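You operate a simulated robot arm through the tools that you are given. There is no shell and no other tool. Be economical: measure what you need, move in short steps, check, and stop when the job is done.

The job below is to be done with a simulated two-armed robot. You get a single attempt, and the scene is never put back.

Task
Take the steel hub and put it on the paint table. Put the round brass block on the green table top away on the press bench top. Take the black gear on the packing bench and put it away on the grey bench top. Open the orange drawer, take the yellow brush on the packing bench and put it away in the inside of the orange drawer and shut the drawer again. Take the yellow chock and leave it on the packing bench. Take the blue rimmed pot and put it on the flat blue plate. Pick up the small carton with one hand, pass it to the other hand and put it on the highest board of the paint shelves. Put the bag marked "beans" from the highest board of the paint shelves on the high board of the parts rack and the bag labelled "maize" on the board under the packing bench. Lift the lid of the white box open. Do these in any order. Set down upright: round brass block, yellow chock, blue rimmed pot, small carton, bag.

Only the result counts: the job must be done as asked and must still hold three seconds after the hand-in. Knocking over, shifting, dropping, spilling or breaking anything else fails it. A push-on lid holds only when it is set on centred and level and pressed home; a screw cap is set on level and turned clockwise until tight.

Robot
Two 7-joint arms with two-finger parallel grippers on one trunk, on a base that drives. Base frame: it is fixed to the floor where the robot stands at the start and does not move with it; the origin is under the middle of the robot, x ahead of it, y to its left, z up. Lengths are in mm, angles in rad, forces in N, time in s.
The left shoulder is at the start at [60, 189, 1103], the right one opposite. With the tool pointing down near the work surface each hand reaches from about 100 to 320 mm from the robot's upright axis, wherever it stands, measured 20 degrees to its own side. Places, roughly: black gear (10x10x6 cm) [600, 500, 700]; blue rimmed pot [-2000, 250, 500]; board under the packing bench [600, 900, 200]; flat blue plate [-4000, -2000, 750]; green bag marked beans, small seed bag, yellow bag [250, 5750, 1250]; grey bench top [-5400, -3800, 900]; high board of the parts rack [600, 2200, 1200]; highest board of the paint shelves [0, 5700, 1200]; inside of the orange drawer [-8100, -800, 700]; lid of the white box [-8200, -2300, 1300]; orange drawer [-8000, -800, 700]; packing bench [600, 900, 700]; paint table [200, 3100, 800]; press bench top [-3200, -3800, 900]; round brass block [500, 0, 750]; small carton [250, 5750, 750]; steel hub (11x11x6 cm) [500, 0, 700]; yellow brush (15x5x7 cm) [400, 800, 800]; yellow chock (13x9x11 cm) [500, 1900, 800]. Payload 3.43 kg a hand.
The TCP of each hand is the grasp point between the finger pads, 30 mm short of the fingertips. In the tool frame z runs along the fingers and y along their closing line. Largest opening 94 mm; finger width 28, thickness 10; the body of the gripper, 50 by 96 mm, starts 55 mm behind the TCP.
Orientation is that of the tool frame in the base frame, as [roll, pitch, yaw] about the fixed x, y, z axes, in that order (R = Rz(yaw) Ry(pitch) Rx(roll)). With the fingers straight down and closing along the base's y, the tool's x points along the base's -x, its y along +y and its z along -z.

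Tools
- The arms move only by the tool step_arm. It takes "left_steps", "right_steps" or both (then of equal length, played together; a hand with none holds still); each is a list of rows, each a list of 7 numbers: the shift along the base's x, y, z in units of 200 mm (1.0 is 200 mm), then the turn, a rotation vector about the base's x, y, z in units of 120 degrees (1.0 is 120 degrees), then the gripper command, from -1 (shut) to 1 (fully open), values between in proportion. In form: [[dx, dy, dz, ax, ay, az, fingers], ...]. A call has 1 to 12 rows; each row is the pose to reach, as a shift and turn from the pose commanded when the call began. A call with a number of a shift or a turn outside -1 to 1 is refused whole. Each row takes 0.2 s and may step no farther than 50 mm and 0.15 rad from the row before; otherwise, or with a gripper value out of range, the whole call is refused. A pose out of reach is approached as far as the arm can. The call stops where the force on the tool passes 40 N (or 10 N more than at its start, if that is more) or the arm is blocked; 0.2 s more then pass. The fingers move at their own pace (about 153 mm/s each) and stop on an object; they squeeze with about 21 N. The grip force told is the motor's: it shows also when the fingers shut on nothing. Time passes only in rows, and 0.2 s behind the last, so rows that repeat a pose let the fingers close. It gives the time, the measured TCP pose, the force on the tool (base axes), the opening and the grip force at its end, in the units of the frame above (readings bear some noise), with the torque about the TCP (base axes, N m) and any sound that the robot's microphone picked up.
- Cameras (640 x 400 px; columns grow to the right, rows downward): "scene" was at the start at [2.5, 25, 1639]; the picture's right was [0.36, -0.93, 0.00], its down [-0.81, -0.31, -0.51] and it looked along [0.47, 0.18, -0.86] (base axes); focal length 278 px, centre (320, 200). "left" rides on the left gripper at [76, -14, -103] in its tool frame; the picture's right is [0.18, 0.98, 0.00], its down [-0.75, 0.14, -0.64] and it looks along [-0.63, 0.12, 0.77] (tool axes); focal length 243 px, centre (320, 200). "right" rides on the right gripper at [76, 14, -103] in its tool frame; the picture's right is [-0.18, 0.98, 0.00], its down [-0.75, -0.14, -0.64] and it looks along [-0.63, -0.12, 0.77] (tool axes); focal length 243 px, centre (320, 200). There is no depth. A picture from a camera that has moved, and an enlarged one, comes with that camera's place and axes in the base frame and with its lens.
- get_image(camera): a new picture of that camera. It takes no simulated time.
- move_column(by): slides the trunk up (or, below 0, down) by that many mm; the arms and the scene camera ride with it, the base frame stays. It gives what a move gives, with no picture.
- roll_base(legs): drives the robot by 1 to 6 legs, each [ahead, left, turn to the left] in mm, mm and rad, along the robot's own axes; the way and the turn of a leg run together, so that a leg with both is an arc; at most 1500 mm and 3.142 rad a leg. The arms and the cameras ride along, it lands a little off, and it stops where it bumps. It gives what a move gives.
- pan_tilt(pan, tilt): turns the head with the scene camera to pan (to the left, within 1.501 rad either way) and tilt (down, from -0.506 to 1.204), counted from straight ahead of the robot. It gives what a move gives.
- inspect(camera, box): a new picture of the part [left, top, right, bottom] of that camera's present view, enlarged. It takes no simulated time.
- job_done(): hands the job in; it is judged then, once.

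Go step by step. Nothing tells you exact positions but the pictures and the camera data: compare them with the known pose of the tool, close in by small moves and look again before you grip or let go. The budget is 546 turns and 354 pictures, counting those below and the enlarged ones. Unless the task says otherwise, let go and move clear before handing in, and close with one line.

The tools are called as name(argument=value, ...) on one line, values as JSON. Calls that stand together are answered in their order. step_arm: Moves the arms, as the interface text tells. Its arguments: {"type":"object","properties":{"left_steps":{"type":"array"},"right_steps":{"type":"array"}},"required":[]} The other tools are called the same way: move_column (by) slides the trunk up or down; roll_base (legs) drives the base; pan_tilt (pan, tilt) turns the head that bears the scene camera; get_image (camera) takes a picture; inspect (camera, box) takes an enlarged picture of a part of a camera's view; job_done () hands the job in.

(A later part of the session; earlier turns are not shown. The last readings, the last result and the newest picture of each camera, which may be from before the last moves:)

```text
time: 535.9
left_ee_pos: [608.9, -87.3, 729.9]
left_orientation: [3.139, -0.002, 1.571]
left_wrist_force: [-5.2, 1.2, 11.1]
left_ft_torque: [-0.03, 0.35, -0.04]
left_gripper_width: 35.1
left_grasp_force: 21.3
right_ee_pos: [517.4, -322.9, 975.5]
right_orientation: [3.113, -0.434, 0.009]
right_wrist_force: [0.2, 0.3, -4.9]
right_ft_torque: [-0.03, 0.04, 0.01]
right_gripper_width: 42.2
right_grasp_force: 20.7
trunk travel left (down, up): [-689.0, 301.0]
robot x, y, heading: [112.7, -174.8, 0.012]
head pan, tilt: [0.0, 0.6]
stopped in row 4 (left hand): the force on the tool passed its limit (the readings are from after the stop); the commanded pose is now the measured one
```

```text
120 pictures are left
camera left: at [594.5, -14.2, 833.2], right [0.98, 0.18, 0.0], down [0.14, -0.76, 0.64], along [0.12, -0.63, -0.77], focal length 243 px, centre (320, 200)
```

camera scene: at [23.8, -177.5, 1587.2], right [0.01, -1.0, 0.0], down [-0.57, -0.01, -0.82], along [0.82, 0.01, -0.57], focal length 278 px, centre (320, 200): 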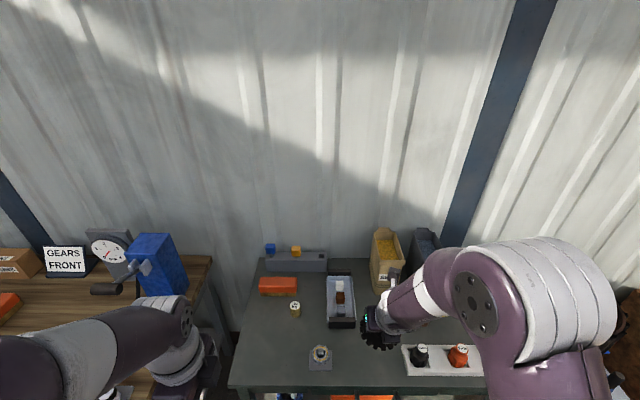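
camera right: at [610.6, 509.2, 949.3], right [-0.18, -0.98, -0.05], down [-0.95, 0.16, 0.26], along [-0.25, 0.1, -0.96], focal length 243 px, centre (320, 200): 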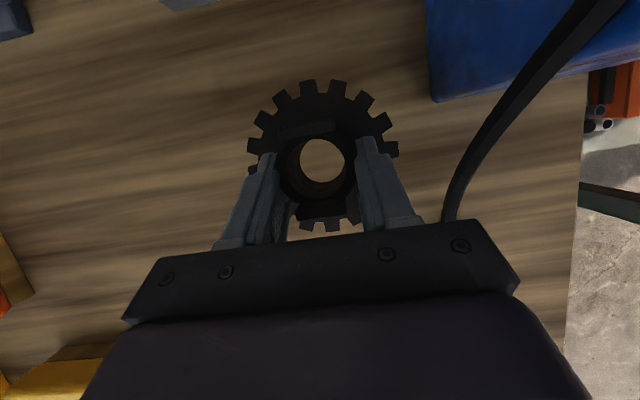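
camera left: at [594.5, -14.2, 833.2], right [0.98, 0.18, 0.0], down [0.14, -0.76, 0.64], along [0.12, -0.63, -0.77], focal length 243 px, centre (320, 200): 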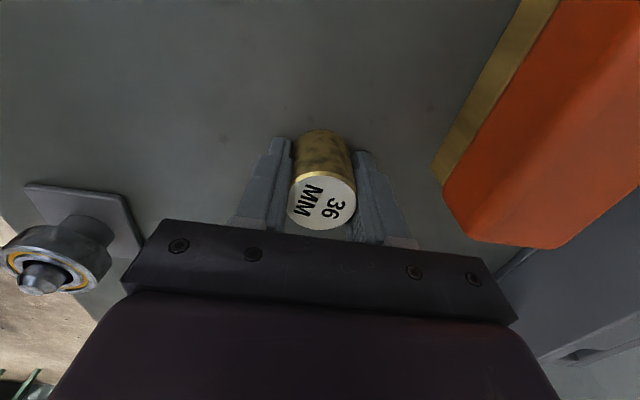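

step_arm(left_steps=[[0, 0, 0.05, 0, 0, 0, -1], [0, 0, 0.2, 0, 0, 0, -1], [0, 0, 0.4, 0, 0, 0, -1], [-0.05, 0.05, 0.6, 0, 0, 0, -1], [-0.15, 0.1, 0.8, 0, 0, 0, -1], [-0.3, 0.15, 0.9, 0, 0, 0, -1], [-0.5, 0.2, 0.95, 0, 0, 0, -1], [-0.7, 0.25, 0.95, 0, 0, 0, -1], [-0.9, 0.35, 0.95, 0, 0, 0, -1], [-0.9, 0.35, 0.95, 0, 0, 0, -1]])

roll_base(legs=[[-600, 0, 0], [0, 0, -2.55]])

pan_tilt(pan=0, tilt=0.3)

get_image(camera="scene")

```text
time: 538.1
left_ee_pos: [431.3, -19.4, 917.2]
left_orientation: [3.141, -0.001, 1.569]
left_wrist_force: [0.2, 0.2, -0.8]
left_ft_torque: [0.01, 0.03, -0.02]
left_gripper_width: 35.2
left_grasp_force: 20.7
right_ee_pos: [523.0, -323.1, 974.9]
right_orientation: [3.111, -0.431, 0.01]
right_wrist_force: [0.3, 0.4, -4.6]
right_ft_torque: [-0.01, 0.06, -0.01]
right_gripper_width: 42.3
right_grasp_force: 21.5
trunk travel left (down, up): [-689.0, 301.0]
robot x, y, heading: [111.8, -178.3, 0.006]
head pan, tilt: [0.0, 0.6]
```

```text
time: 547.3
left_ee_pos: [-634.3, -510.2, 918.0]
left_orientation: [3.14, -0.004, -0.89]
left_wrist_force: [0.4, -1.0, -2.0]
left_ft_torque: [0.04, 0.01, 0.03]
left_gripper_width: 35.1
left_grasp_force: 20.5
right_ee_pos: [-892.9, -331.8, 974.1]
right_orientation: [3.112, -0.433, -2.453]
right_wrist_force: [-0.5, -0.2, -4.8]
right_ft_torque: [0.08, -0.02, -0.04]
right_gripper_width: 42.5
right_grasp_force: 20.9
trunk travel left (down, up): [-689.0, 301.0]
robot x, y, heading: [-490.4, -186.5, -2.449]
head pan, tilt: [0.0, 0.6]
```

```text
time: 548.1
left_ee_pos: [-633.5, -510.0, 917.2]
left_orientation: [3.139, -0.002, -0.89]
left_wrist_force: [0.4, 0.6, -1.6]
left_ft_torque: [-0.01, 0.03, -0.01]
left_gripper_width: 35.3
left_grasp_force: 21.6
right_ee_pos: [-893.7, -331.3, 974.5]
right_orientation: [3.112, -0.432, -2.452]
right_wrist_force: [-0.7, 0.0, -4.7]
right_ft_torque: [0.01, -0.08, -0.02]
right_gripper_width: 42.3
right_grasp_force: 21.2
trunk travel left (down, up): [-689.0, 301.0]
robot x, y, heading: [-487.9, -186.4, -2.449]
head pan, tilt: [0.0, 0.3]
```

```text
119 pictures are left
camera scene: at [-512.8, -207.5, 1614.6], right [-0.64, 0.77, 0.0], down [0.23, 0.19, -0.95], along [-0.74, -0.61, -0.3], focal length 278 px, centre (320, 200)
```

scene: 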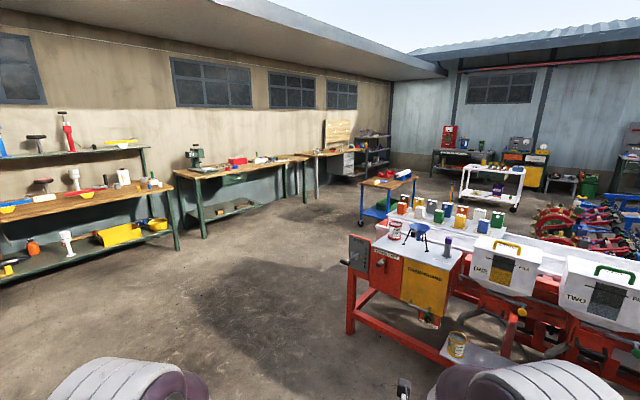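

Both items are held. The press bench is along the far (south) wall; I route left of the red machine.

roll_base(legs=[[789, 395, 0], [789, 395, 0], [1133, -160, 0]])

get_image(camera="scene")

```text
time: 562.5
left_ee_pos: [-2293.1, -2736.7, 918.9]
left_orientation: [3.139, -0.001, -0.869]
left_wrist_force: [-0.4, 0.2, -1.0]
left_ft_torque: [0.0, -0.02, 0.02]
left_gripper_width: 35.1
left_grasp_force: 20.7
right_ee_pos: [-2556.3, -2564.5, 974.3]
right_orientation: [3.113, -0.43, -2.428]
right_wrist_force: [-0.2, 0.1, -4.5]
right_ft_torque: [0.03, -0.07, -0.02]
right_gripper_width: 42.2
right_grasp_force: 21.1
trunk travel left (down, up): [-689.0, 301.0]
robot x, y, heading: [-2151.8, -2409.6, -2.429]
head pan, tilt: [0.0, 0.3]
```

```text
118 pictures are left
camera scene: at [-2178.8, -2432.3, 1614.6], right [-0.65, 0.76, 0.0], down [0.22, 0.19, -0.96], along [-0.72, -0.63, -0.3], focal length 278 px, centre (320, 200)
```

scene: 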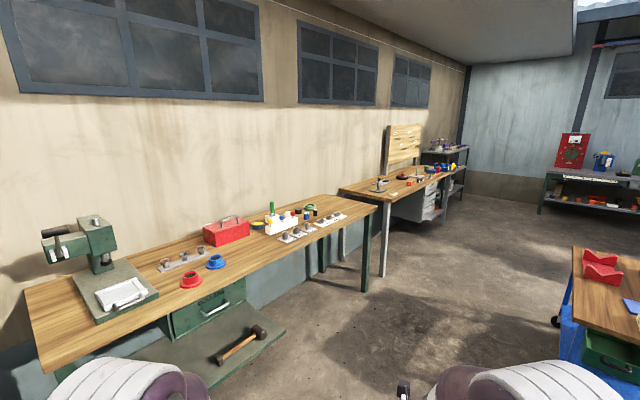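

roll_base(legs=[[1035, -101, 0], [0, 0, 0.858]])

pan_tilt(pan=0, tilt=0.65)

get_image(camera="scene")

```text
time: 570.2
left_ee_pos: [-2870.9, -3343.6, 918.9]
left_orientation: [3.14, -0.004, -0.022]
left_wrist_force: [-0.2, 0.0, -2.3]
left_ft_torque: [-0.05, -0.04, 0.0]
left_gripper_width: 35.2
left_grasp_force: 21.1
right_ee_pos: [-3173.8, -3427.1, 974.5]
right_orientation: [3.113, -0.431, -1.584]
right_wrist_force: [-0.9, 0.2, -5.8]
right_ft_torque: [0.04, 0.01, 0.01]
right_gripper_width: 42.6
right_grasp_force: 20.6
trunk travel left (down, up): [-689.0, 301.0]
robot x, y, heading: [-3022.1, -3021.6, -1.583]
head pan, tilt: [0.0, 0.3]
```

```text
time: 571.0
left_ee_pos: [-2869.9, -3343.7, 917.3]
left_orientation: [3.139, -0.002, -0.022]
left_wrist_force: [1.3, -0.6, -1.9]
left_ft_torque: [0.02, 0.02, 0.0]
left_gripper_width: 35.0
left_grasp_force: 21.1
right_ee_pos: [-3173.4, -3425.9, 974.5]
right_orientation: [3.113, -0.431, -1.582]
right_wrist_force: [0.1, 0.5, -5.2]
right_ft_torque: [0.04, 0.01, -0.04]
right_gripper_width: 42.6
right_grasp_force: 21.0
trunk travel left (down, up): [-689.0, 301.0]
robot x, y, heading: [-3017.1, -3022.6, -1.584]
head pan, tilt: [0.0, 0.649]
```

```text
117 pictures are left
camera scene: at [-3022.8, -3049.2, 1582.9], right [-1.0, 0.01, 0.0], down [0.01, 0.6, -0.8], along [-0.01, -0.8, -0.6], focal length 278 px, centre (320, 200)
```

scene: 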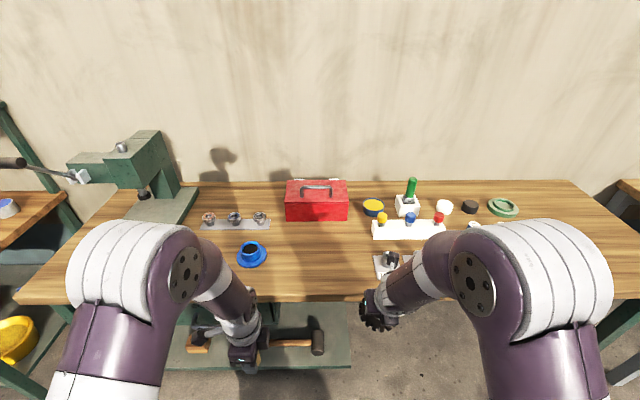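

Bench front is at about y −3536, top z≈830. I move 150 mm closer and bring the brass block over a free spot near (−2930, −3620).

roll_base(legs=[[150, 0, 0.012]])

step_arm(left_steps=[[-0.06, -0.15, 0, 0, 0, 0, -1], [-0.12, -0.3, 0, 0, 0, 0, -1], [-0.2, -0.45, 0, 0, 0, 0, -1], [-0.3, -0.6, 0, 0, 0, 0, -1], [-0.3, -0.65, 0, 0, 0, 0, -1], [-0.3, -0.65, 0, 0, 0, 0, -1]])

get_image(camera="left")

get_image(camera="scene")

```text
time: 572.4
left_ee_pos: [-2868.7, -3492.5, 918.5]
left_orientation: [3.14, -0.002, -0.012]
left_wrist_force: [0.2, -0.4, -2.0]
left_ft_torque: [0.02, 0.0, 0.02]
left_gripper_width: 35.2
left_grasp_force: 21.3
right_ee_pos: [-3171.1, -3577.8, 973.9]
right_orientation: [3.112, -0.432, -1.572]
right_wrist_force: [-0.8, -0.7, -5.3]
right_ft_torque: [0.07, 0.01, 0.0]
right_gripper_width: 42.3
right_grasp_force: 20.4
trunk travel left (down, up): [-689.0, 301.0]
robot x, y, heading: [-3022.3, -3174.0, -1.572]
head pan, tilt: [0.0, 0.649]
```

```text
time: 573.8
left_ee_pos: [-2926.7, -3622.9, 917.0]
left_orientation: [3.141, -0.002, -0.011]
left_wrist_force: [-0.4, 0.4, -2.1]
left_ft_torque: [0.0, -0.03, -0.02]
left_gripper_width: 34.9
left_grasp_force: 20.8
right_ee_pos: [-3170.3, -3578.2, 974.6]
right_orientation: [3.113, -0.43, -1.572]
right_wrist_force: [-1.1, 0.1, -5.3]
right_ft_torque: [0.03, -0.01, 0.01]
right_gripper_width: 42.3
right_grasp_force: 20.8
trunk travel left (down, up): [-689.0, 301.0]
robot x, y, heading: [-3024.5, -3175.6, -1.566]
head pan, tilt: [0.0, 0.649]
```

```text
116 pictures are left
camera left: at [-2850.0, -3610.8, 1020.2], right [0.17, -0.98, 0.0], down [-0.76, -0.13, 0.64], along [-0.63, -0.11, -0.77], focal length 243 px, centre (320, 200)
```

left: 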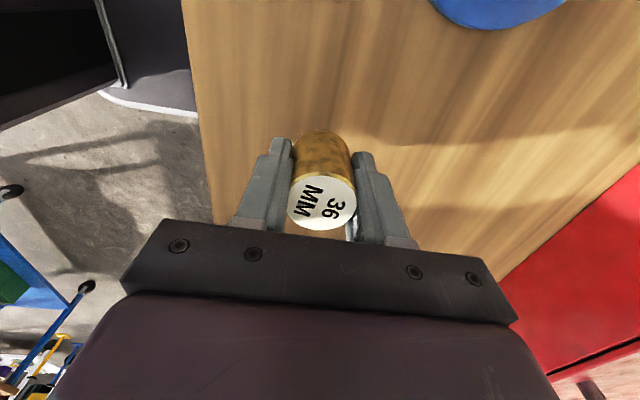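

```text
115 pictures are left
camera scene: at [-3023.6, -3199.3, 1582.9], right [-1.0, 0.0, 0.0], down [0.0, 0.6, -0.8], along [0.0, -0.8, -0.6], focal length 278 px, centre (320, 200)
```

scene: 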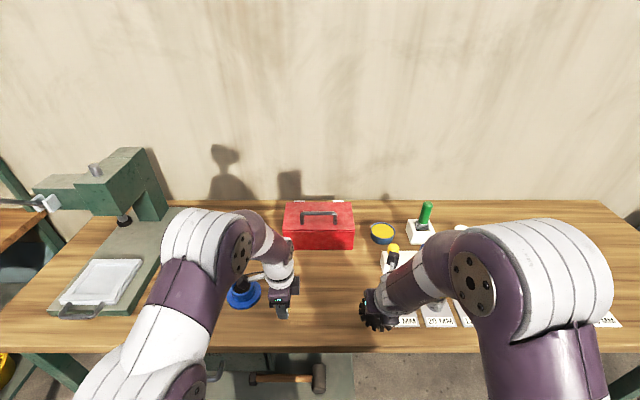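

Free spot confirmed. Lower to contact.

step_arm(left_steps=[[0, 0, -0.06, 0, 0, 0, -1], [0, 0, -0.1, 0, 0, 0, -1], [0, 0, -0.13, 0, 0, 0, -1], [0, 0, -0.155, 0, 0, 0, -1], [0, 0, -0.18, 0, 0, 0, -1], [0, 0, -0.205, 0, 0, 0, -1], [0, 0, -0.23, 0, 0, 0, -1], [0, 0, -0.255, 0, 0, 0, -1], [0, 0, -0.28, 0, 0, 0, -1], [0, 0, -0.305, 0, 0, 0, -1], [0, 0, -0.33, 0, 0, 0, -1], [0, 0, -0.355, 0, 0, 0, -1]])

```text
time: 574.9
left_ee_pos: [-2927.8, -3621.7, 890.6]
left_orientation: [3.131, -0.001, -0.01]
left_wrist_force: [7.1, 12.8, 29.2]
left_ft_torque: [1.15, -0.05, -0.2]
left_gripper_width: 35.2
left_grasp_force: 20.7
right_ee_pos: [-3169.6, -3575.3, 974.9]
right_orientation: [3.112, -0.434, -1.57]
right_wrist_force: [-0.3, 0.2, -4.7]
right_ft_torque: [0.1, -0.05, -0.02]
right_gripper_width: 42.3
right_grasp_force: 21.1
trunk travel left (down, up): [-689.0, 301.0]
robot x, y, heading: [-3023.2, -3173.4, -1.572]
head pan, tilt: [0.0, 0.649]
stopped in row 5 (left hand): the force on the tool passed its limit (the readings are from after the stop); the commanded pose is now the measured one
```

step_arm(left_steps=[[0, 0, 0.012, 0, 0, 0, -1], [0, 0, 0.012, 0, 0, 0, -0.1], [0, 0, 0.012, 0, 0, 0, 0.3], [0, 0, 0.012, 0, 0, 0, 0.3], [0, 0, 0.2, 0, 0, 0, 0.3], [0, 0, 0.4, 0, 0, 0, 0.3], [0, 0, 0.6, 0, 0, 0, 0.3], [0, 0, 0.6, 0, 0, 0, 0.3]])

get_image(camera="left")

```text
time: 576.7
left_ee_pos: [-2927.7, -3627.0, 1008.8]
left_orientation: [3.134, 0.0, -0.011]
left_wrist_force: [0.3, -0.6, -0.5]
left_ft_torque: [0.03, 0.03, 0.02]
left_gripper_width: 61.1
left_grasp_force: 0.1
right_ee_pos: [-3169.7, -3578.5, 973.5]
right_orientation: [3.112, -0.43, -1.571]
right_wrist_force: [-0.5, -0.5, -5.0]
right_ft_torque: [0.01, -0.01, 0.01]
right_gripper_width: 42.6
right_grasp_force: 21.4
trunk travel left (down, up): [-689.0, 301.0]
robot x, y, heading: [-3024.2, -3176.4, -1.569]
head pan, tilt: [0.0, 0.649]
```

```text
114 pictures are left
camera left: at [-2850.8, -3613.4, 1111.7], right [0.17, -0.98, 0.01], down [-0.76, -0.13, 0.64], along [-0.63, -0.12, -0.77], focal length 243 px, centre (320, 200)
```

left: 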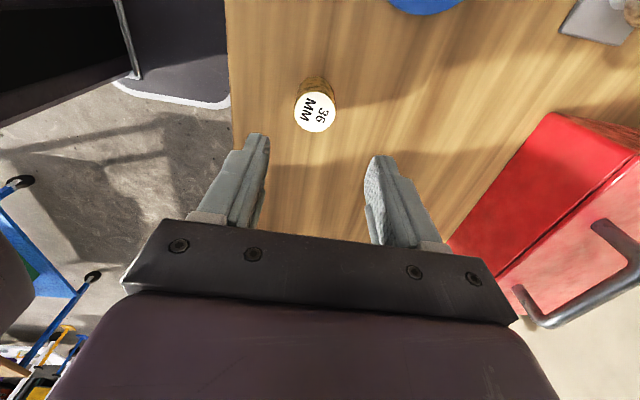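

Brass block placed upright. Now drive along to the grey bench with the gear.

roll_base(legs=[[-320, 0, 0], [0, -1150, 0], [0, -1120, 0]])

get_image(camera="scene")

```text
time: 589.6
left_ee_pos: [-5181.1, -3296.0, 1009.0]
left_orientation: [3.131, -0.001, -0.007]
left_wrist_force: [0.0, 0.1, 0.7]
left_ft_torque: [0.03, -0.01, -0.01]
left_gripper_width: 61.3
left_grasp_force: 0.1
right_ee_pos: [-5424.8, -3248.0, 974.3]
right_orientation: [3.112, -0.43, -1.572]
right_wrist_force: [-0.8, 0.0, -5.7]
right_ft_torque: [0.05, -0.01, 0.0]
right_gripper_width: 42.4
right_grasp_force: 21.4
trunk travel left (down, up): [-689.0, 301.0]
robot x, y, heading: [-5274.9, -2841.0, -1.568]
head pan, tilt: [0.0, 0.649]
```

```text
113 pictures are left
camera scene: at [-5277.2, -2869.1, 1582.9], right [-1.0, 0.0, 0.0], down [0.0, 0.6, -0.8], along [0.0, -0.8, -0.6], focal length 278 px, centre (320, 200)
```

scene: 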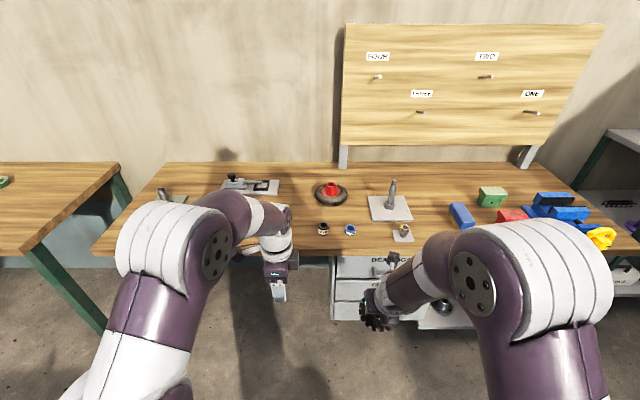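

roll_base(legs=[[0, 295, 0], [362, 0, 0]])

get_image(camera="right")

get_image(camera="scene")

```text
time: 593.5
left_ee_pos: [-4880.8, -3655.1, 1008.7]
left_orientation: [3.13, -0.001, -0.009]
left_wrist_force: [0.0, -0.4, 0.3]
left_ft_torque: [0.02, 0.0, 0.0]
left_gripper_width: 61.2
left_grasp_force: 0.1
right_ee_pos: [-5123.8, -3607.0, 974.9]
right_orientation: [3.111, -0.428, -1.571]
right_wrist_force: [0.0, -0.4, -5.0]
right_ft_torque: [0.03, 0.01, -0.01]
right_gripper_width: 42.6
right_grasp_force: 21.4
trunk travel left (down, up): [-689.0, 301.0]
robot x, y, heading: [-4978.8, -3202.9, -1.567]
head pan, tilt: [0.0, 0.649]
```

```text
112 pictures are left
camera right: at [-5134.3, -3633.5, 1099.4], right [-0.98, 0.18, -0.05], down [0.16, 0.95, 0.26], along [0.1, 0.25, -0.96], focal length 243 px, centre (320, 200)
```

right: 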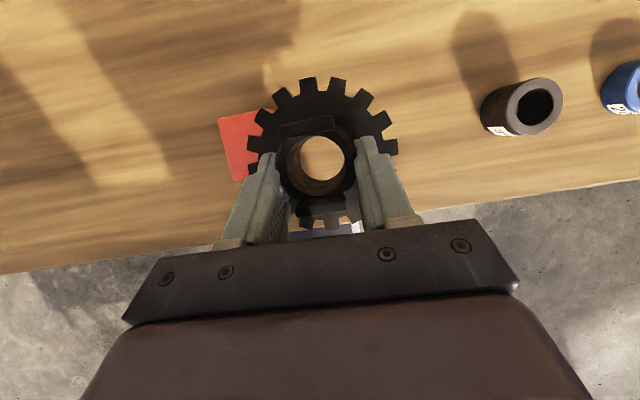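

```text
111 pictures are left
camera scene: at [-4976.5, -3228.1, 1582.9], right [-1.0, 0.0, 0.0], down [0.0, 0.61, -0.8], along [0.0, -0.8, -0.61], focal length 278 px, centre (320, 200)
```

scene: 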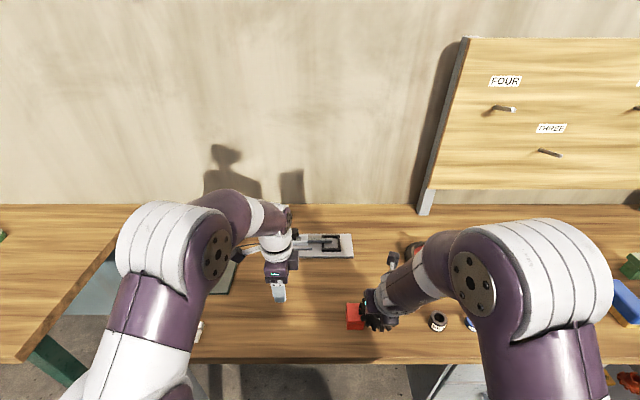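

A red block sits right there, so I shift 185 mm to the left where the bench is clear.

roll_base(legs=[[0, 190, 0]])

get_image(camera="right")

```text
time: 595.1
left_ee_pos: [-4688.3, -3655.0, 1010.6]
left_orientation: [3.131, 0.001, -0.009]
left_wrist_force: [0.2, 0.1, 0.1]
left_ft_torque: [-0.03, -0.03, -0.01]
left_gripper_width: 61.1
left_grasp_force: 0.1
right_ee_pos: [-4930.2, -3606.6, 973.8]
right_orientation: [3.114, -0.433, -1.571]
right_wrist_force: [-0.5, 0.5, -4.5]
right_ft_torque: [0.06, 0.01, 0.01]
right_gripper_width: 42.6
right_grasp_force: 21.4
trunk travel left (down, up): [-689.0, 301.0]
robot x, y, heading: [-4781.2, -3199.9, -1.568]
head pan, tilt: [0.0, 0.649]
```

```text
110 pictures are left
camera right: at [-4941.8, -3633.0, 1099.5], right [-0.98, 0.18, -0.05], down [0.16, 0.95, 0.26], along [0.09, 0.25, -0.96], focal length 243 px, centre (320, 200)
```

right: 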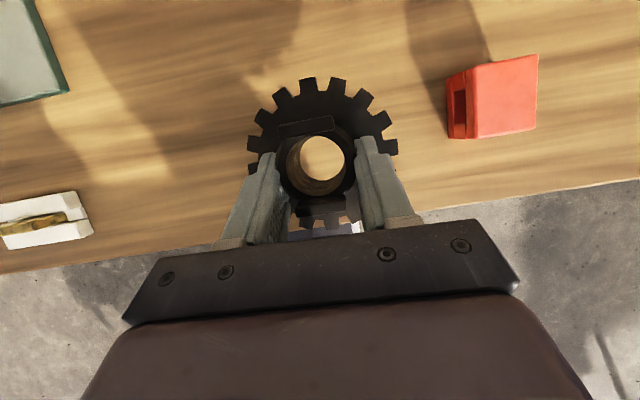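

step_arm(right_steps=[[0, -0.1, 0, 0, 0, 0, -1], [0, -0.18, -0.05, 0, 0, 0, -1], [0, -0.18, -0.12, 0, 0, 0, -1], [0, -0.18, -0.17, 0, 0, 0, -1], [0, -0.18, -0.2, 0, 0, 0, -1], [0, -0.18, -0.225, 0, 0, 0, -1], [0, -0.18, -0.25, 0, 0, 0, -1], [0, -0.18, -0.275, 0, 0, 0, -1], [0, -0.18, -0.3, 0, 0, 0, -1], [0, -0.18, -0.32, 0, 0, 0, -1]])

```text
time: 597.3
left_ee_pos: [-4687.8, -3654.7, 1008.7]
left_orientation: [3.132, -0.001, -0.009]
left_wrist_force: [0.4, -0.4, -0.5]
left_ft_torque: [-0.01, -0.01, 0.01]
left_gripper_width: 61.1
left_grasp_force: 0.0
right_ee_pos: [-4932.8, -3642.3, 909.4]
right_orientation: [3.112, -0.43, -1.571]
right_wrist_force: [-0.1, 0.3, -5.5]
right_ft_torque: [0.08, -0.01, -0.02]
right_gripper_width: 42.3
right_grasp_force: 21.6
trunk travel left (down, up): [-689.0, 301.0]
robot x, y, heading: [-4786.2, -3199.8, -1.569]
head pan, tilt: [0.0, 0.649]
```

step_arm(right_steps=[[0, 0, -0.025, 0, 0, 0, -1], [0, 0, -0.05, 0, 0, 0, -1], [0, 0, -0.075, 0, 0, 0, -1], [0, 0, -0.1, 0, 0, 0, -1], [0, 0, -0.125, 0, 0, 0, -1], [0, 0, -0.15, 0, 0, 0, -1], [0, 0, -0.175, 0, 0, 0, -1], [0, 0, -0.2, 0, 0, 0, -1], [0, 0, -0.225, 0, 0, 0, -1], [0, 0, -0.25, 0, 0, 0, -1]])

get_image(camera="right")

```text
time: 598.1
left_ee_pos: [-4688.5, -3651.9, 1009.1]
left_orientation: [3.129, 0.0, -0.007]
left_wrist_force: [-0.4, 0.0, 1.2]
left_ft_torque: [0.04, -0.04, 0.0]
left_gripper_width: 61.0
left_grasp_force: 0.0
right_ee_pos: [-4932.1, -3646.2, 903.7]
right_orientation: [3.11, -0.449, -1.573]
right_wrist_force: [-1.8, 10.5, 26.0]
right_ft_torque: [-0.38, -0.14, 0.08]
right_gripper_width: 43.3
right_grasp_force: 21.4
trunk travel left (down, up): [-689.0, 301.0]
robot x, y, heading: [-4784.1, -3201.7, -1.569]
head pan, tilt: [0.0, 0.649]
stopped in row 3 (right hand): the force on the tool passed its limit (the readings are from after the stop); the commanded pose is now the measured one
```

```text
109 pictures are left
camera right: at [-4942.8, -3669.9, 1029.8], right [-0.98, 0.18, -0.05], down [0.16, 0.96, 0.25], along [0.09, 0.23, -0.97], focal length 243 px, centre (320, 200)
```

right: 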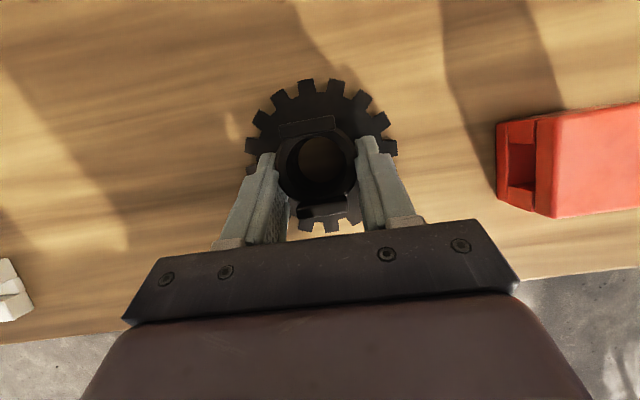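

step_arm(right_steps=[[0, 0, 0.012, 0, 0, 0, -1], [0, 0, 0.012, 0, 0, 0, 0], [0, 0, 0.012, 0, 0, 0, 0.5], [0, 0, 0.012, 0, 0, 0, 0.5], [0, 0.03, 0.15, 0, 0, 0, 0.5], [0, 0.07, 0.33, 0, 0, 0, 0.5], [0, 0.1, 0.5, 0, 0, 0, 0.5], [0, 0.1, 0.5, 0, 0, 0, 0.5]])

get_image(camera="right")

```text
time: 599.9
left_ee_pos: [-4688.5, -3654.5, 1009.0]
left_orientation: [3.131, 0.001, -0.01]
left_wrist_force: [-1.3, 0.2, 1.1]
left_ft_torque: [-0.01, -0.01, 0.01]
left_gripper_width: 61.1
left_grasp_force: 0.1
right_ee_pos: [-4932.2, -3624.6, 999.8]
right_orientation: [3.109, -0.442, -1.571]
right_wrist_force: [0.2, 0.3, 0.0]
right_ft_torque: [0.0, 0.0, 0.0]
right_gripper_width: 70.4
right_grasp_force: 0.1
trunk travel left (down, up): [-689.0, 301.0]
robot x, y, heading: [-4783.9, -3203.3, -1.569]
head pan, tilt: [0.0, 0.649]
```

```text
108 pictures are left
camera right: at [-4942.2, -3649.6, 1125.4], right [-0.98, 0.18, -0.05], down [0.16, 0.95, 0.25], along [0.09, 0.24, -0.97], focal length 243 px, centre (320, 200)
```

right: 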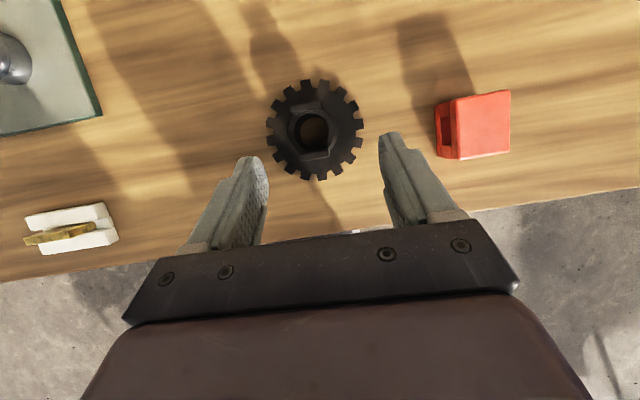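

Gear placed. Next the white box: I back off and turn to face the west wall.

roll_base(legs=[[-500, 0, 0], [0, 0, -1.571]])

pan_tilt(pan=0, tilt=0.25)

get_image(camera="scene")

```text
time: 606.6
left_ee_pos: [-5235.9, -2796.7, 1008.3]
left_orientation: [3.132, 0.001, -1.581]
left_wrist_force: [0.1, 0.8, 0.3]
left_ft_torque: [0.05, -0.01, 0.0]
left_gripper_width: 61.2
left_grasp_force: 0.0
right_ee_pos: [-5208.7, -2552.5, 999.3]
right_orientation: [3.111, -0.443, 3.14]
right_wrist_force: [-0.2, -0.6, -0.2]
right_ft_torque: [-0.01, -0.03, 0.01]
right_gripper_width: 70.3
right_grasp_force: 0.0
trunk travel left (down, up): [-689.0, 301.0]
robot x, y, heading: [-4784.1, -2697.3, 3.139]
head pan, tilt: [0.0, 0.649]
```

```text
time: 607.5
left_ee_pos: [-5237.0, -2796.8, 1008.1]
left_orientation: [3.131, 0.0, -1.582]
left_wrist_force: [0.4, -0.4, -0.6]
left_ft_torque: [-0.03, -0.02, 0.02]
left_gripper_width: 61.4
left_grasp_force: 0.0
right_ee_pos: [-5207.2, -2553.2, 999.6]
right_orientation: [3.112, -0.444, 3.139]
right_wrist_force: [0.0, 0.7, -0.3]
right_ft_torque: [-0.02, -0.01, 0.0]
right_gripper_width: 70.6
right_grasp_force: 0.1
trunk travel left (down, up): [-689.0, 301.0]
robot x, y, heading: [-4783.2, -2701.9, 3.14]
head pan, tilt: [0.0, 0.25]
```

```text
107 pictures are left
camera scene: at [-4816.8, -2700.1, 1619.3], right [0.0, 1.0, 0.0], down [0.25, 0.0, -0.97], along [-0.97, 0.0, -0.25], focal length 278 px, centre (320, 200)
```

scene: 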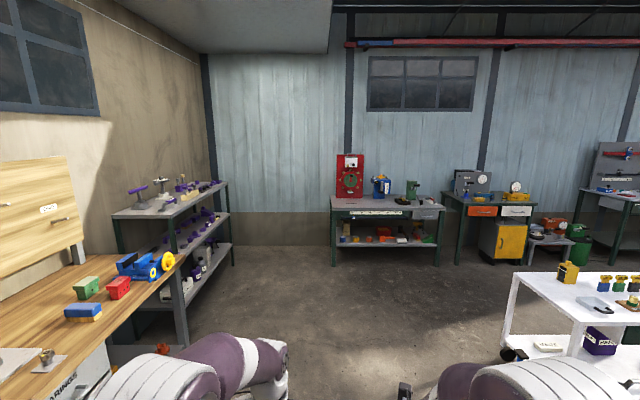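

inspect(camera="scene", box=[310, 130, 460, 270])

inspect(camera="scene", box=[430, 150, 590, 270])

```text
2.86 times, centred on (385, 200) of scene
camera zoom: at [-4816.8, -2700.1, 1619.3], right [0.0, 1.0, 0.0], down [0.25, 0.0, -0.97], along [-0.97, 0.0, -0.25], focal length 795 px, centre (134, 200)
```

zoom: 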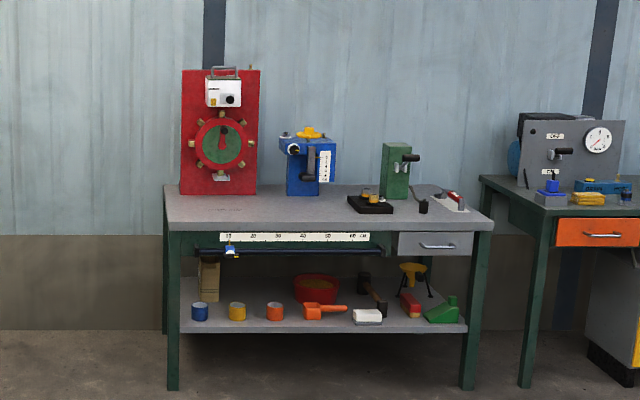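

```text
3.33 times, centred on (510, 210) of scene
camera zoom: at [-4816.8, -2700.1, 1619.3], right [0.0, 1.0, 0.0], down [0.25, 0.0, -0.97], along [-0.97, 0.0, -0.25], focal length 928 px, centre (-313, 167)
```

zoom: 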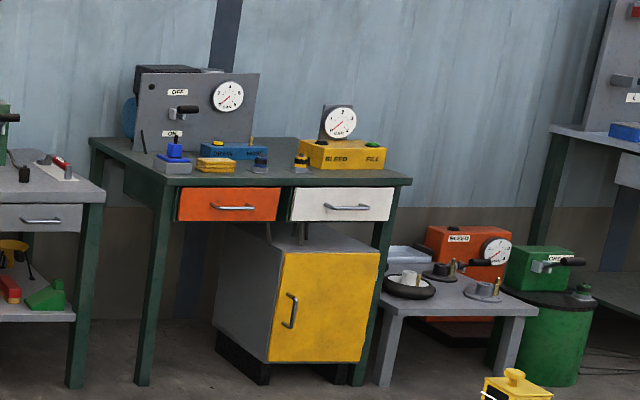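

The white box is mounted on the red board, lid with a loop handle near z 1310. I drive closer.

roll_base(legs=[[1400, -110, 0], [1150, -110, 0]])

move_column(by=150)

pan_tilt(pan=0, tilt=0.4)

inspect(camera="scene", box=[320, 110, 480, 260])

```text
time: 619.9
left_ee_pos: [-7771.2, -2543.7, 1008.6]
left_orientation: [3.131, 0.0, -1.593]
left_wrist_force: [-0.7, -0.6, 0.4]
left_ft_torque: [-0.01, 0.0, -0.01]
left_gripper_width: 61.3
left_grasp_force: 0.0
right_ee_pos: [-7739.0, -2301.8, 998.2]
right_orientation: [3.11, -0.444, 3.128]
right_wrist_force: [0.5, 0.5, 0.7]
right_ft_torque: [0.01, 0.0, 0.04]
right_gripper_width: 70.5
right_grasp_force: 0.2
trunk travel left (down, up): [-689.0, 301.0]
robot x, y, heading: [-7312.2, -2453.0, 3.128]
head pan, tilt: [0.0, 0.25]
```

```text
time: 621.7
left_ee_pos: [-7770.8, -2542.7, 1159.0]
left_orientation: [3.131, -0.001, -1.593]
left_wrist_force: [0.2, 0.2, 0.3]
left_ft_torque: [0.02, 0.02, 0.05]
left_gripper_width: 61.2
left_grasp_force: 0.0
right_ee_pos: [-7738.7, -2302.0, 1148.9]
right_orientation: [3.11, -0.444, 3.128]
right_wrist_force: [0.2, -0.6, 0.4]
right_ft_torque: [0.01, 0.02, -0.02]
right_gripper_width: 70.5
right_grasp_force: 0.0
trunk travel left (down, up): [-839.0, 151.0]
robot x, y, heading: [-7316.9, -2454.5, 3.126]
head pan, tilt: [0.0, 0.25]
```

```text
time: 622.4
left_ee_pos: [-7770.7, -2544.7, 1159.0]
left_orientation: [3.132, 0.0, -1.594]
left_wrist_force: [0.2, -0.1, 0.0]
left_ft_torque: [0.01, 0.01, 0.01]
left_gripper_width: 61.1
left_grasp_force: 0.1
right_ee_pos: [-7738.4, -2300.5, 1150.1]
right_orientation: [3.109, -0.445, 3.128]
right_wrist_force: [0.0, 0.1, -0.4]
right_ft_torque: [-0.02, 0.01, -0.03]
right_gripper_width: 70.4
right_grasp_force: 0.1
trunk travel left (down, up): [-839.0, 151.0]
robot x, y, heading: [-7316.2, -2454.1, 3.13]
head pan, tilt: [0.0, 0.4]
```

```text
2.67 times, centred on (400, 185) of scene
camera zoom: at [-7349.0, -2452.7, 1755.5], right [0.01, 1.0, 0.0], down [0.39, 0.0, -0.92], along [-0.92, 0.01, -0.39], focal length 742 px, centre (107, 240)
```

zoom: 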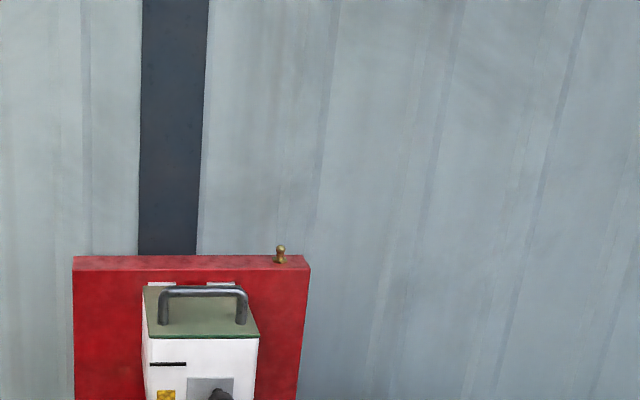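

The lid hinges at the back, with a loop handle across it. Plan: insert the right fingers through the loop and lift to ~45°, then push the lid over with the left hand. I move closer, pitch the right hand to horizontal and look at the handle.

roll_base(legs=[[230, 45, 0.012]])

step_arm(right_steps=[[0.03, 0, 0.05, 0, 0.06, 0, -1], [0.06, 0, 0.1, 0, 0.12, 0, -1], [0.06, 0, 0.15, 0, 0.18, 0, -1], [0.06, 0, 0.2, 0, 0.24, 0, -1], [0.06, 0, 0.25, 0, 0.3, 0, -1], [0.06, 0, 0.3, 0, 0.36, 0, -1], [0.06, 0, 0.4, 0, 0.42, 0, -1], [0.06, 0, 0.5, 0, 0.44, 0, -1], [0.06, 0, 0.6, 0, 0.44, 0, -1]])

get_image(camera="right")

get_image(camera="scene")

```text
time: 624.1
left_ee_pos: [-7996.1, -2592.8, 1159.0]
left_orientation: [3.132, 0.001, -1.579]
left_wrist_force: [0.0, -0.5, -0.5]
left_ft_torque: [-0.01, 0.03, 0.01]
left_gripper_width: 61.1
left_grasp_force: 0.1
right_ee_pos: [-7967.4, -2349.8, 1149.7]
right_orientation: [3.109, -0.446, 3.141]
right_wrist_force: [0.4, -0.7, -0.3]
right_ft_torque: [0.0, 0.02, 0.01]
right_gripper_width: 70.6
right_grasp_force: 0.0
trunk travel left (down, up): [-839.0, 151.0]
robot x, y, heading: [-7539.0, -2497.0, -3.146]
head pan, tilt: [0.0, 0.4]
```

```text
time: 626.1
left_ee_pos: [-7995.6, -2593.1, 1159.3]
left_orientation: [3.132, 0.001, -1.58]
left_wrist_force: [0.2, -0.4, -0.4]
left_ft_torque: [-0.01, 0.04, 0.02]
left_gripper_width: 61.0
left_grasp_force: 0.0
right_ee_pos: [-7956.4, -2350.2, 1270.2]
right_orientation: [3.111, -1.368, 3.14]
right_wrist_force: [0.5, -0.1, 0.0]
right_ft_torque: [0.0, -0.02, -0.02]
right_gripper_width: 0.0
right_grasp_force: 20.9
right hand out of reach, approached as far as the arm can: row 7, 8
trunk travel left (down, up): [-839.0, 151.0]
robot x, y, heading: [-7540.7, -2496.4, -3.135]
head pan, tilt: [0.0, 0.4]
```

```text
103 pictures are left
camera right: at [-7870.4, -2338.1, 1366.5], right [0.07, 0.98, -0.17], down [0.78, -0.16, -0.61], along [-0.63, -0.09, -0.77], focal length 243 px, centre (320, 200)
```

right: 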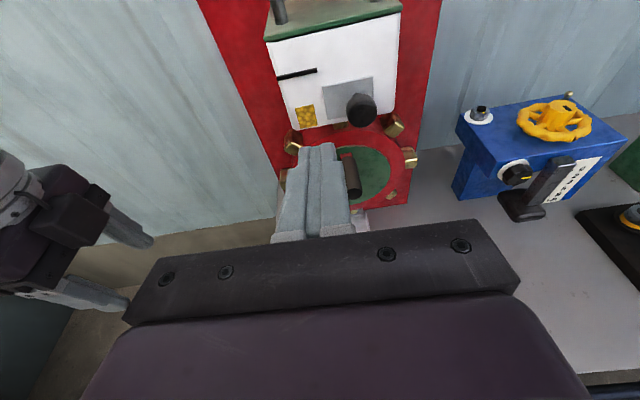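

```text
102 pictures are left
camera scene: at [-7575.9, -2496.2, 1755.4], right [0.0, 1.0, 0.0], down [0.39, 0.0, -0.92], along [-0.92, 0.0, -0.39], focal length 278 px, centre (320, 200)
```

scene: 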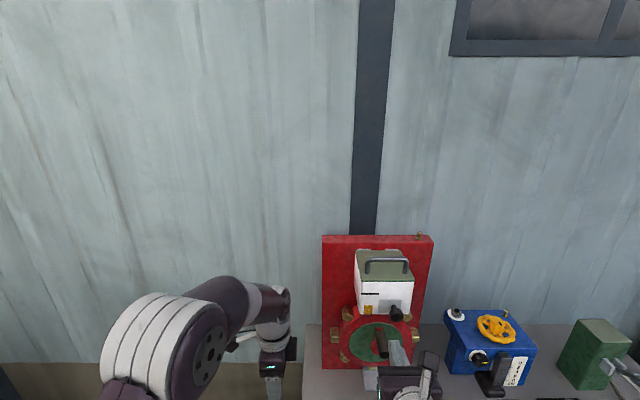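

Lid front edge ≈ (−8150, −2325, 1284); handle bar ≈ (−8192, 1313). I set the right hand to 45° pitch and roll it 90° so the fingers clamp the bar from above/behind and below/front.

step_arm(right_steps=[[0, 0, 0.05, 0, -0.06, 0, 0], [0, 0, 0.1, 0, -0.12, 0, 0], [0, 0, 0.2, 0, -0.18, 0, 0], [0, 0, 0.3, 0, -0.24, 0, 0], [0, 0, 0.4, 0, -0.28, 0, 0], [0, 0, 0.45, 0, -0.28, 0, 0]])

step_arm(right_steps=[[0, 0, 0, 0.048, 0, 0.048, 0], [0, 0, 0, 0.096, 0, 0.096, 0], [0, 0, 0, 0.144, 0, 0.144, 0], [0, 0, 0, 0.192, 0, 0.192, 0], [0, 0, 0, 0.24, 0, 0.24, 0], [0, 0, 0, 0.288, 0, 0.288, 0], [0, 0, 0, 0.336, 0, 0.336, 0], [0, 0, 0, 0.384, 0, 0.384, 0], [0, 0, 0, 0.432, 0, 0.432, 0], [0, 0, 0, 0.48, 0, 0.48, 0], [0, 0, 0, 0.53, 0, 0.53, 0], [0, 0, 0, 0.53, 0, 0.53, 0]])

get_image(camera="right")

```text
time: 627.5
left_ee_pos: [-7996.1, -2593.3, 1158.7]
left_orientation: [3.131, 0.001, -1.578]
left_wrist_force: [0.0, -0.5, -1.2]
left_ft_torque: [-0.02, -0.01, -0.02]
left_gripper_width: 61.1
left_grasp_force: 0.2
right_ee_pos: [-7954.0, -2348.6, 1360.8]
right_orientation: [3.111, -0.779, 3.139]
right_wrist_force: [-0.6, -1.1, 0.9]
right_ft_torque: [0.0, 0.0, -0.03]
right_gripper_width: 46.9
right_grasp_force: 0.0
right hand out of reach, approached as far as the arm can: row 4, 5
trunk travel left (down, up): [-839.0, 151.0]
robot x, y, heading: [-7543.2, -2495.2, -3.141]
head pan, tilt: [0.0, 0.4]
```

```text
time: 630.1
left_ee_pos: [-7996.2, -2593.5, 1158.8]
left_orientation: [3.132, 0.001, -1.582]
left_wrist_force: [0.3, 0.8, 0.3]
left_ft_torque: [0.0, 0.03, -0.01]
left_gripper_width: 61.3
left_grasp_force: 0.1
right_ee_pos: [-7955.4, -2350.0, 1359.7]
right_orientation: [2.324, 0.004, -1.576]
right_wrist_force: [-0.2, 0.8, -0.2]
right_ft_torque: [0.02, -0.01, -0.02]
right_gripper_width: 47.0
right_grasp_force: 0.1
trunk travel left (down, up): [-839.0, 151.0]
robot x, y, heading: [-7547.2, -2495.6, -3.136]
head pan, tilt: [0.0, 0.4]
```

```text
101 pictures are left
camera right: at [-7890.5, -2426.6, 1439.7], right [-0.67, 0.18, 0.72], down [0.57, 0.75, 0.34], along [-0.48, 0.64, -0.61], focal length 243 px, centre (320, 200)
```

right: 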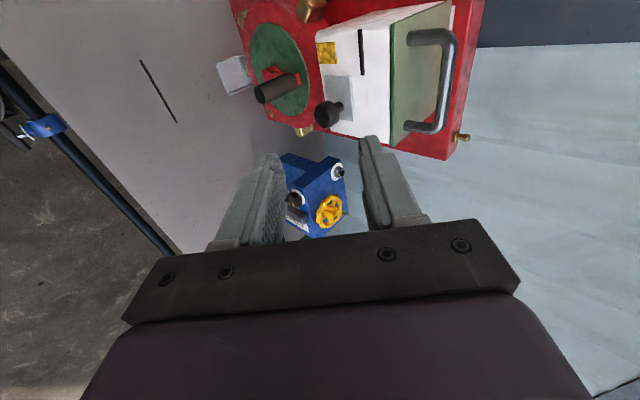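

inspect(camera="scene", box=[330, 220, 450, 330])

inspect(camera="right", box=[300, 0, 500, 180])

```text
3.64 times, centred on (390, 275) of scene
camera zoom: at [-7576.0, -2496.5, 1755.4], right [0.0, 1.0, 0.0], down [0.39, 0.0, -0.92], along [-0.92, 0.0, -0.39], focal length 1012 px, centre (66, -73)
```

zoom: 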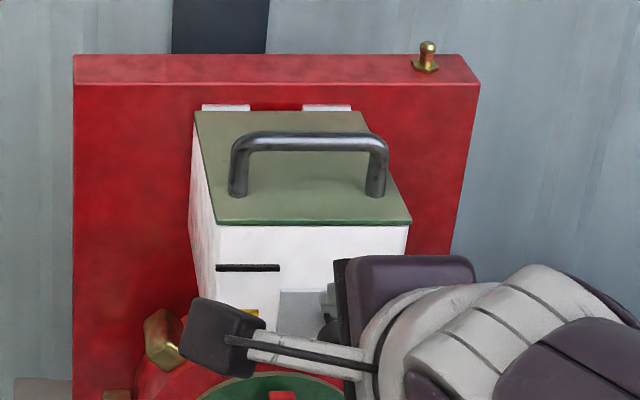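

```text
2.22 times, centred on (400, 90) of right
camera zoom: at [-7890.5, -2426.6, 1439.7], right [-0.67, 0.18, 0.72], down [0.57, 0.75, 0.34], along [-0.48, 0.64, -0.61], focal length 539 px, centre (142, 444)
```

zoom: 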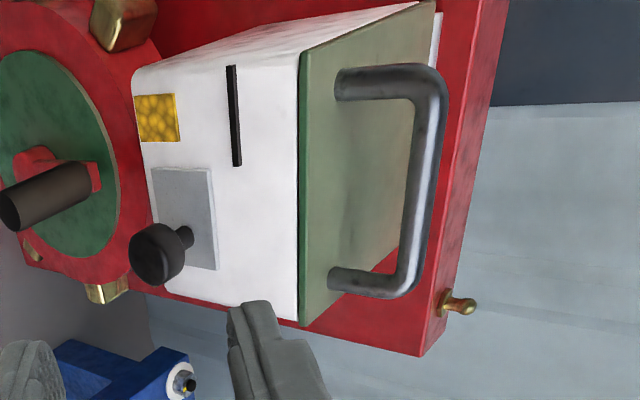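

Handle bar is roughly at (−8182, −2325, 1332). I raise the trunk and bring the hand to ~60 mm short of it.

move_column(by=145)

step_arm(right_steps=[[-0.1, 0.02, -0.1, 0, 0, 0, 0], [-0.25, 0.04, -0.2, 0, 0, 0, 0], [-0.4, 0.06, -0.3, 0, 0, 0, 0], [-0.55, 0.08, -0.4, 0, 0, 0, 0], [-0.7, 0.1, -0.5, 0, 0, 0, 0], [-0.85, 0.125, -0.6, 0, 0, 0, 0], [-0.9, 0.125, -0.65, 0, 0, 0, 0], [-0.9, 0.125, -0.65, 0, 0, 0, 0]])

get_image(camera="right")

```text
time: 631.8
left_ee_pos: [-7996.7, -2594.0, 1303.5]
left_orientation: [3.131, 0.001, -1.578]
left_wrist_force: [0.4, -0.6, 0.6]
left_ft_torque: [0.04, 0.0, 0.01]
left_gripper_width: 61.0
left_grasp_force: 0.1
right_ee_pos: [-7955.4, -2349.6, 1504.5]
right_orientation: [2.325, 0.003, -1.575]
right_wrist_force: [-0.5, -0.4, 1.2]
right_ft_torque: [0.02, -0.01, 0.02]
right_gripper_width: 47.0
right_grasp_force: 0.0
trunk travel left (down, up): [-984.0, 6.0]
robot x, y, heading: [-7541.4, -2496.6, -3.134]
head pan, tilt: [0.0, 0.4]
```

```text
time: 633.6
left_ee_pos: [-7996.1, -2593.2, 1304.9]
left_orientation: [3.131, 0.0, -1.578]
left_wrist_force: [0.2, -0.2, 0.0]
left_ft_torque: [0.0, 0.0, 0.02]
left_gripper_width: 61.3
left_grasp_force: 0.1
right_ee_pos: [-8135.2, -2326.9, 1374.6]
right_orientation: [2.326, 0.003, -1.576]
right_wrist_force: [0.1, -0.6, -0.5]
right_ft_torque: [-0.03, -0.01, -0.01]
right_gripper_width: 47.1
right_grasp_force: 0.1
trunk travel left (down, up): [-984.0, 6.0]
robot x, y, heading: [-7544.2, -2492.4, -3.139]
head pan, tilt: [0.0, 0.4]
```

```text
98 pictures are left
camera right: at [-8070.3, -2403.5, 1453.9], right [-0.67, 0.19, 0.72], down [0.57, 0.75, 0.34], along [-0.47, 0.64, -0.61], focal length 243 px, centre (320, 200)
```

right: 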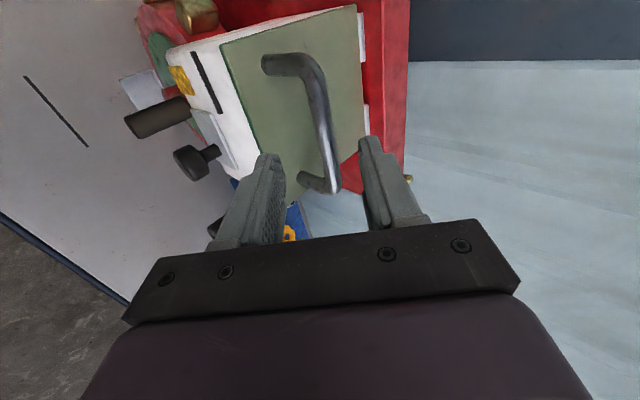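

The bar lies on the finger axis, ~75 mm ahead. I narrow the opening to ~32 mm and advance 55 mm.

step_arm(right_steps=[[0, 0, 0, 0, 0, 0, -0.3], [-0.05, 0, -0.047, 0, 0, 0, -0.3], [-0.1, 0, -0.094, 0, 0, 0, -0.3], [-0.15, 0, -0.141, 0, 0, 0, -0.3], [-0.2, 0, -0.188, 0, 0, 0, -0.3], [-0.2, 0, -0.188, 0, 0, 0, -0.3]])

get_image(camera="right")

```text
time: 635.0
left_ee_pos: [-7996.9, -2592.7, 1304.4]
left_orientation: [3.131, 0.0, -1.579]
left_wrist_force: [-0.3, -0.2, 1.1]
left_ft_torque: [0.01, 0.02, 0.0]
left_gripper_width: 60.8
left_grasp_force: 0.0
right_ee_pos: [-8175.5, -2326.1, 1336.0]
right_orientation: [2.323, 0.003, -1.577]
right_wrist_force: [-0.2, -0.8, 0.1]
right_ft_torque: [-0.01, 0.0, 0.0]
right_gripper_width: 33.2
right_grasp_force: 0.0
trunk travel left (down, up): [-984.0, 6.0]
robot x, y, heading: [-7545.7, -2499.4, -3.141]
head pan, tilt: [0.0, 0.4]
```

```text
97 pictures are left
camera right: at [-8111.0, -2402.7, 1416.8], right [-0.67, 0.19, 0.72], down [0.57, 0.75, 0.34], along [-0.47, 0.64, -0.61], focal length 243 px, centre (320, 200)
```

right: 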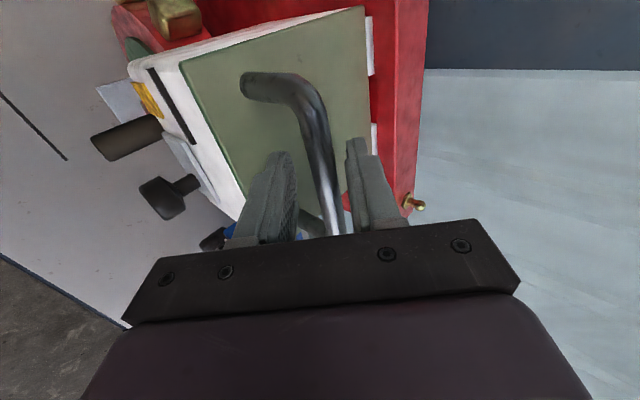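

The bar is between the fingers. I close and lift along the lid's arc in small steps.

step_arm(right_steps=[[0, 0, 0, 0, 0, 0, -1], [0, 0, 0, 0, 0, 0, -1], [-0.015, 0, 0.043, 0, 0, 0, -1], [-0.04, 0, 0.086, 0, 0, 0, -1], [-0.065, 0, 0.125, 0, 0, 0, -1], [-0.093, 0, 0.165, 0, 0, 0, -1], [-0.125, 0, 0.2, 0, 0, 0, -1], [-0.16, 0, 0.233, 0, 0, 0, -1], [-0.2, 0, 0.262, 0, 0, 0, -1], [-0.237, 0, 0.288, 0, 0, 0, -1], [-0.28, 0, 0.31, 0, 0, 0, -1]])

get_image(camera="right")

get_image(camera="scene")

```text
time: 637.4
left_ee_pos: [-7991.2, -2591.8, 1306.9]
left_orientation: [3.125, -0.001, -1.58]
left_wrist_force: [-0.2, -0.1, 0.8]
left_ft_torque: [0.01, 0.01, -0.01]
left_gripper_width: 61.0
left_grasp_force: 0.1
right_ee_pos: [-8208.2, -2325.3, 1383.0]
right_orientation: [2.315, 0.007, -1.58]
right_wrist_force: [11.4, -1.3, 12.4]
right_ft_torque: [-0.6, 0.11, 0.83]
right_gripper_width: 13.7
right_grasp_force: 45.0
right hand out of reach, approached as far as the arm can: row 5, 6, 9, 10, 11
trunk travel left (down, up): [-984.0, 6.0]
robot x, y, heading: [-7542.4, -2501.3, -3.139]
head pan, tilt: [0.0, 0.4]
```

```text
96 pictures are left
camera right: at [-8143.2, -2402.8, 1463.0], right [-0.67, 0.19, 0.72], down [0.57, 0.75, 0.34], along [-0.48, 0.64, -0.6], focal length 243 px, centre (320, 200)
```

right: 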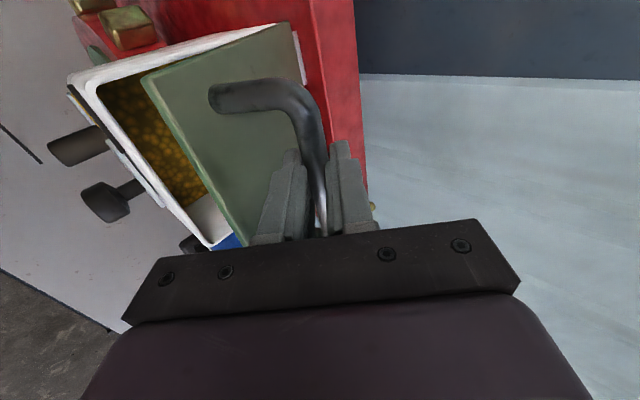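

```text
95 pictures are left
camera scene: at [-7568.4, -2496.3, 1900.7], right [0.0, 1.0, 0.0], down [0.39, 0.0, -0.92], along [-0.92, 0.0, -0.39], focal length 278 px, centre (320, 200)
```

scene: 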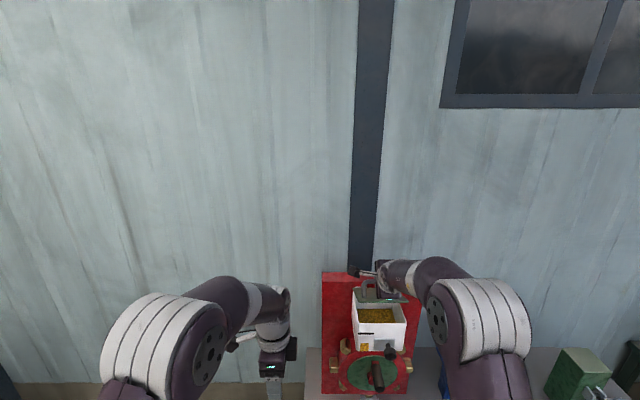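

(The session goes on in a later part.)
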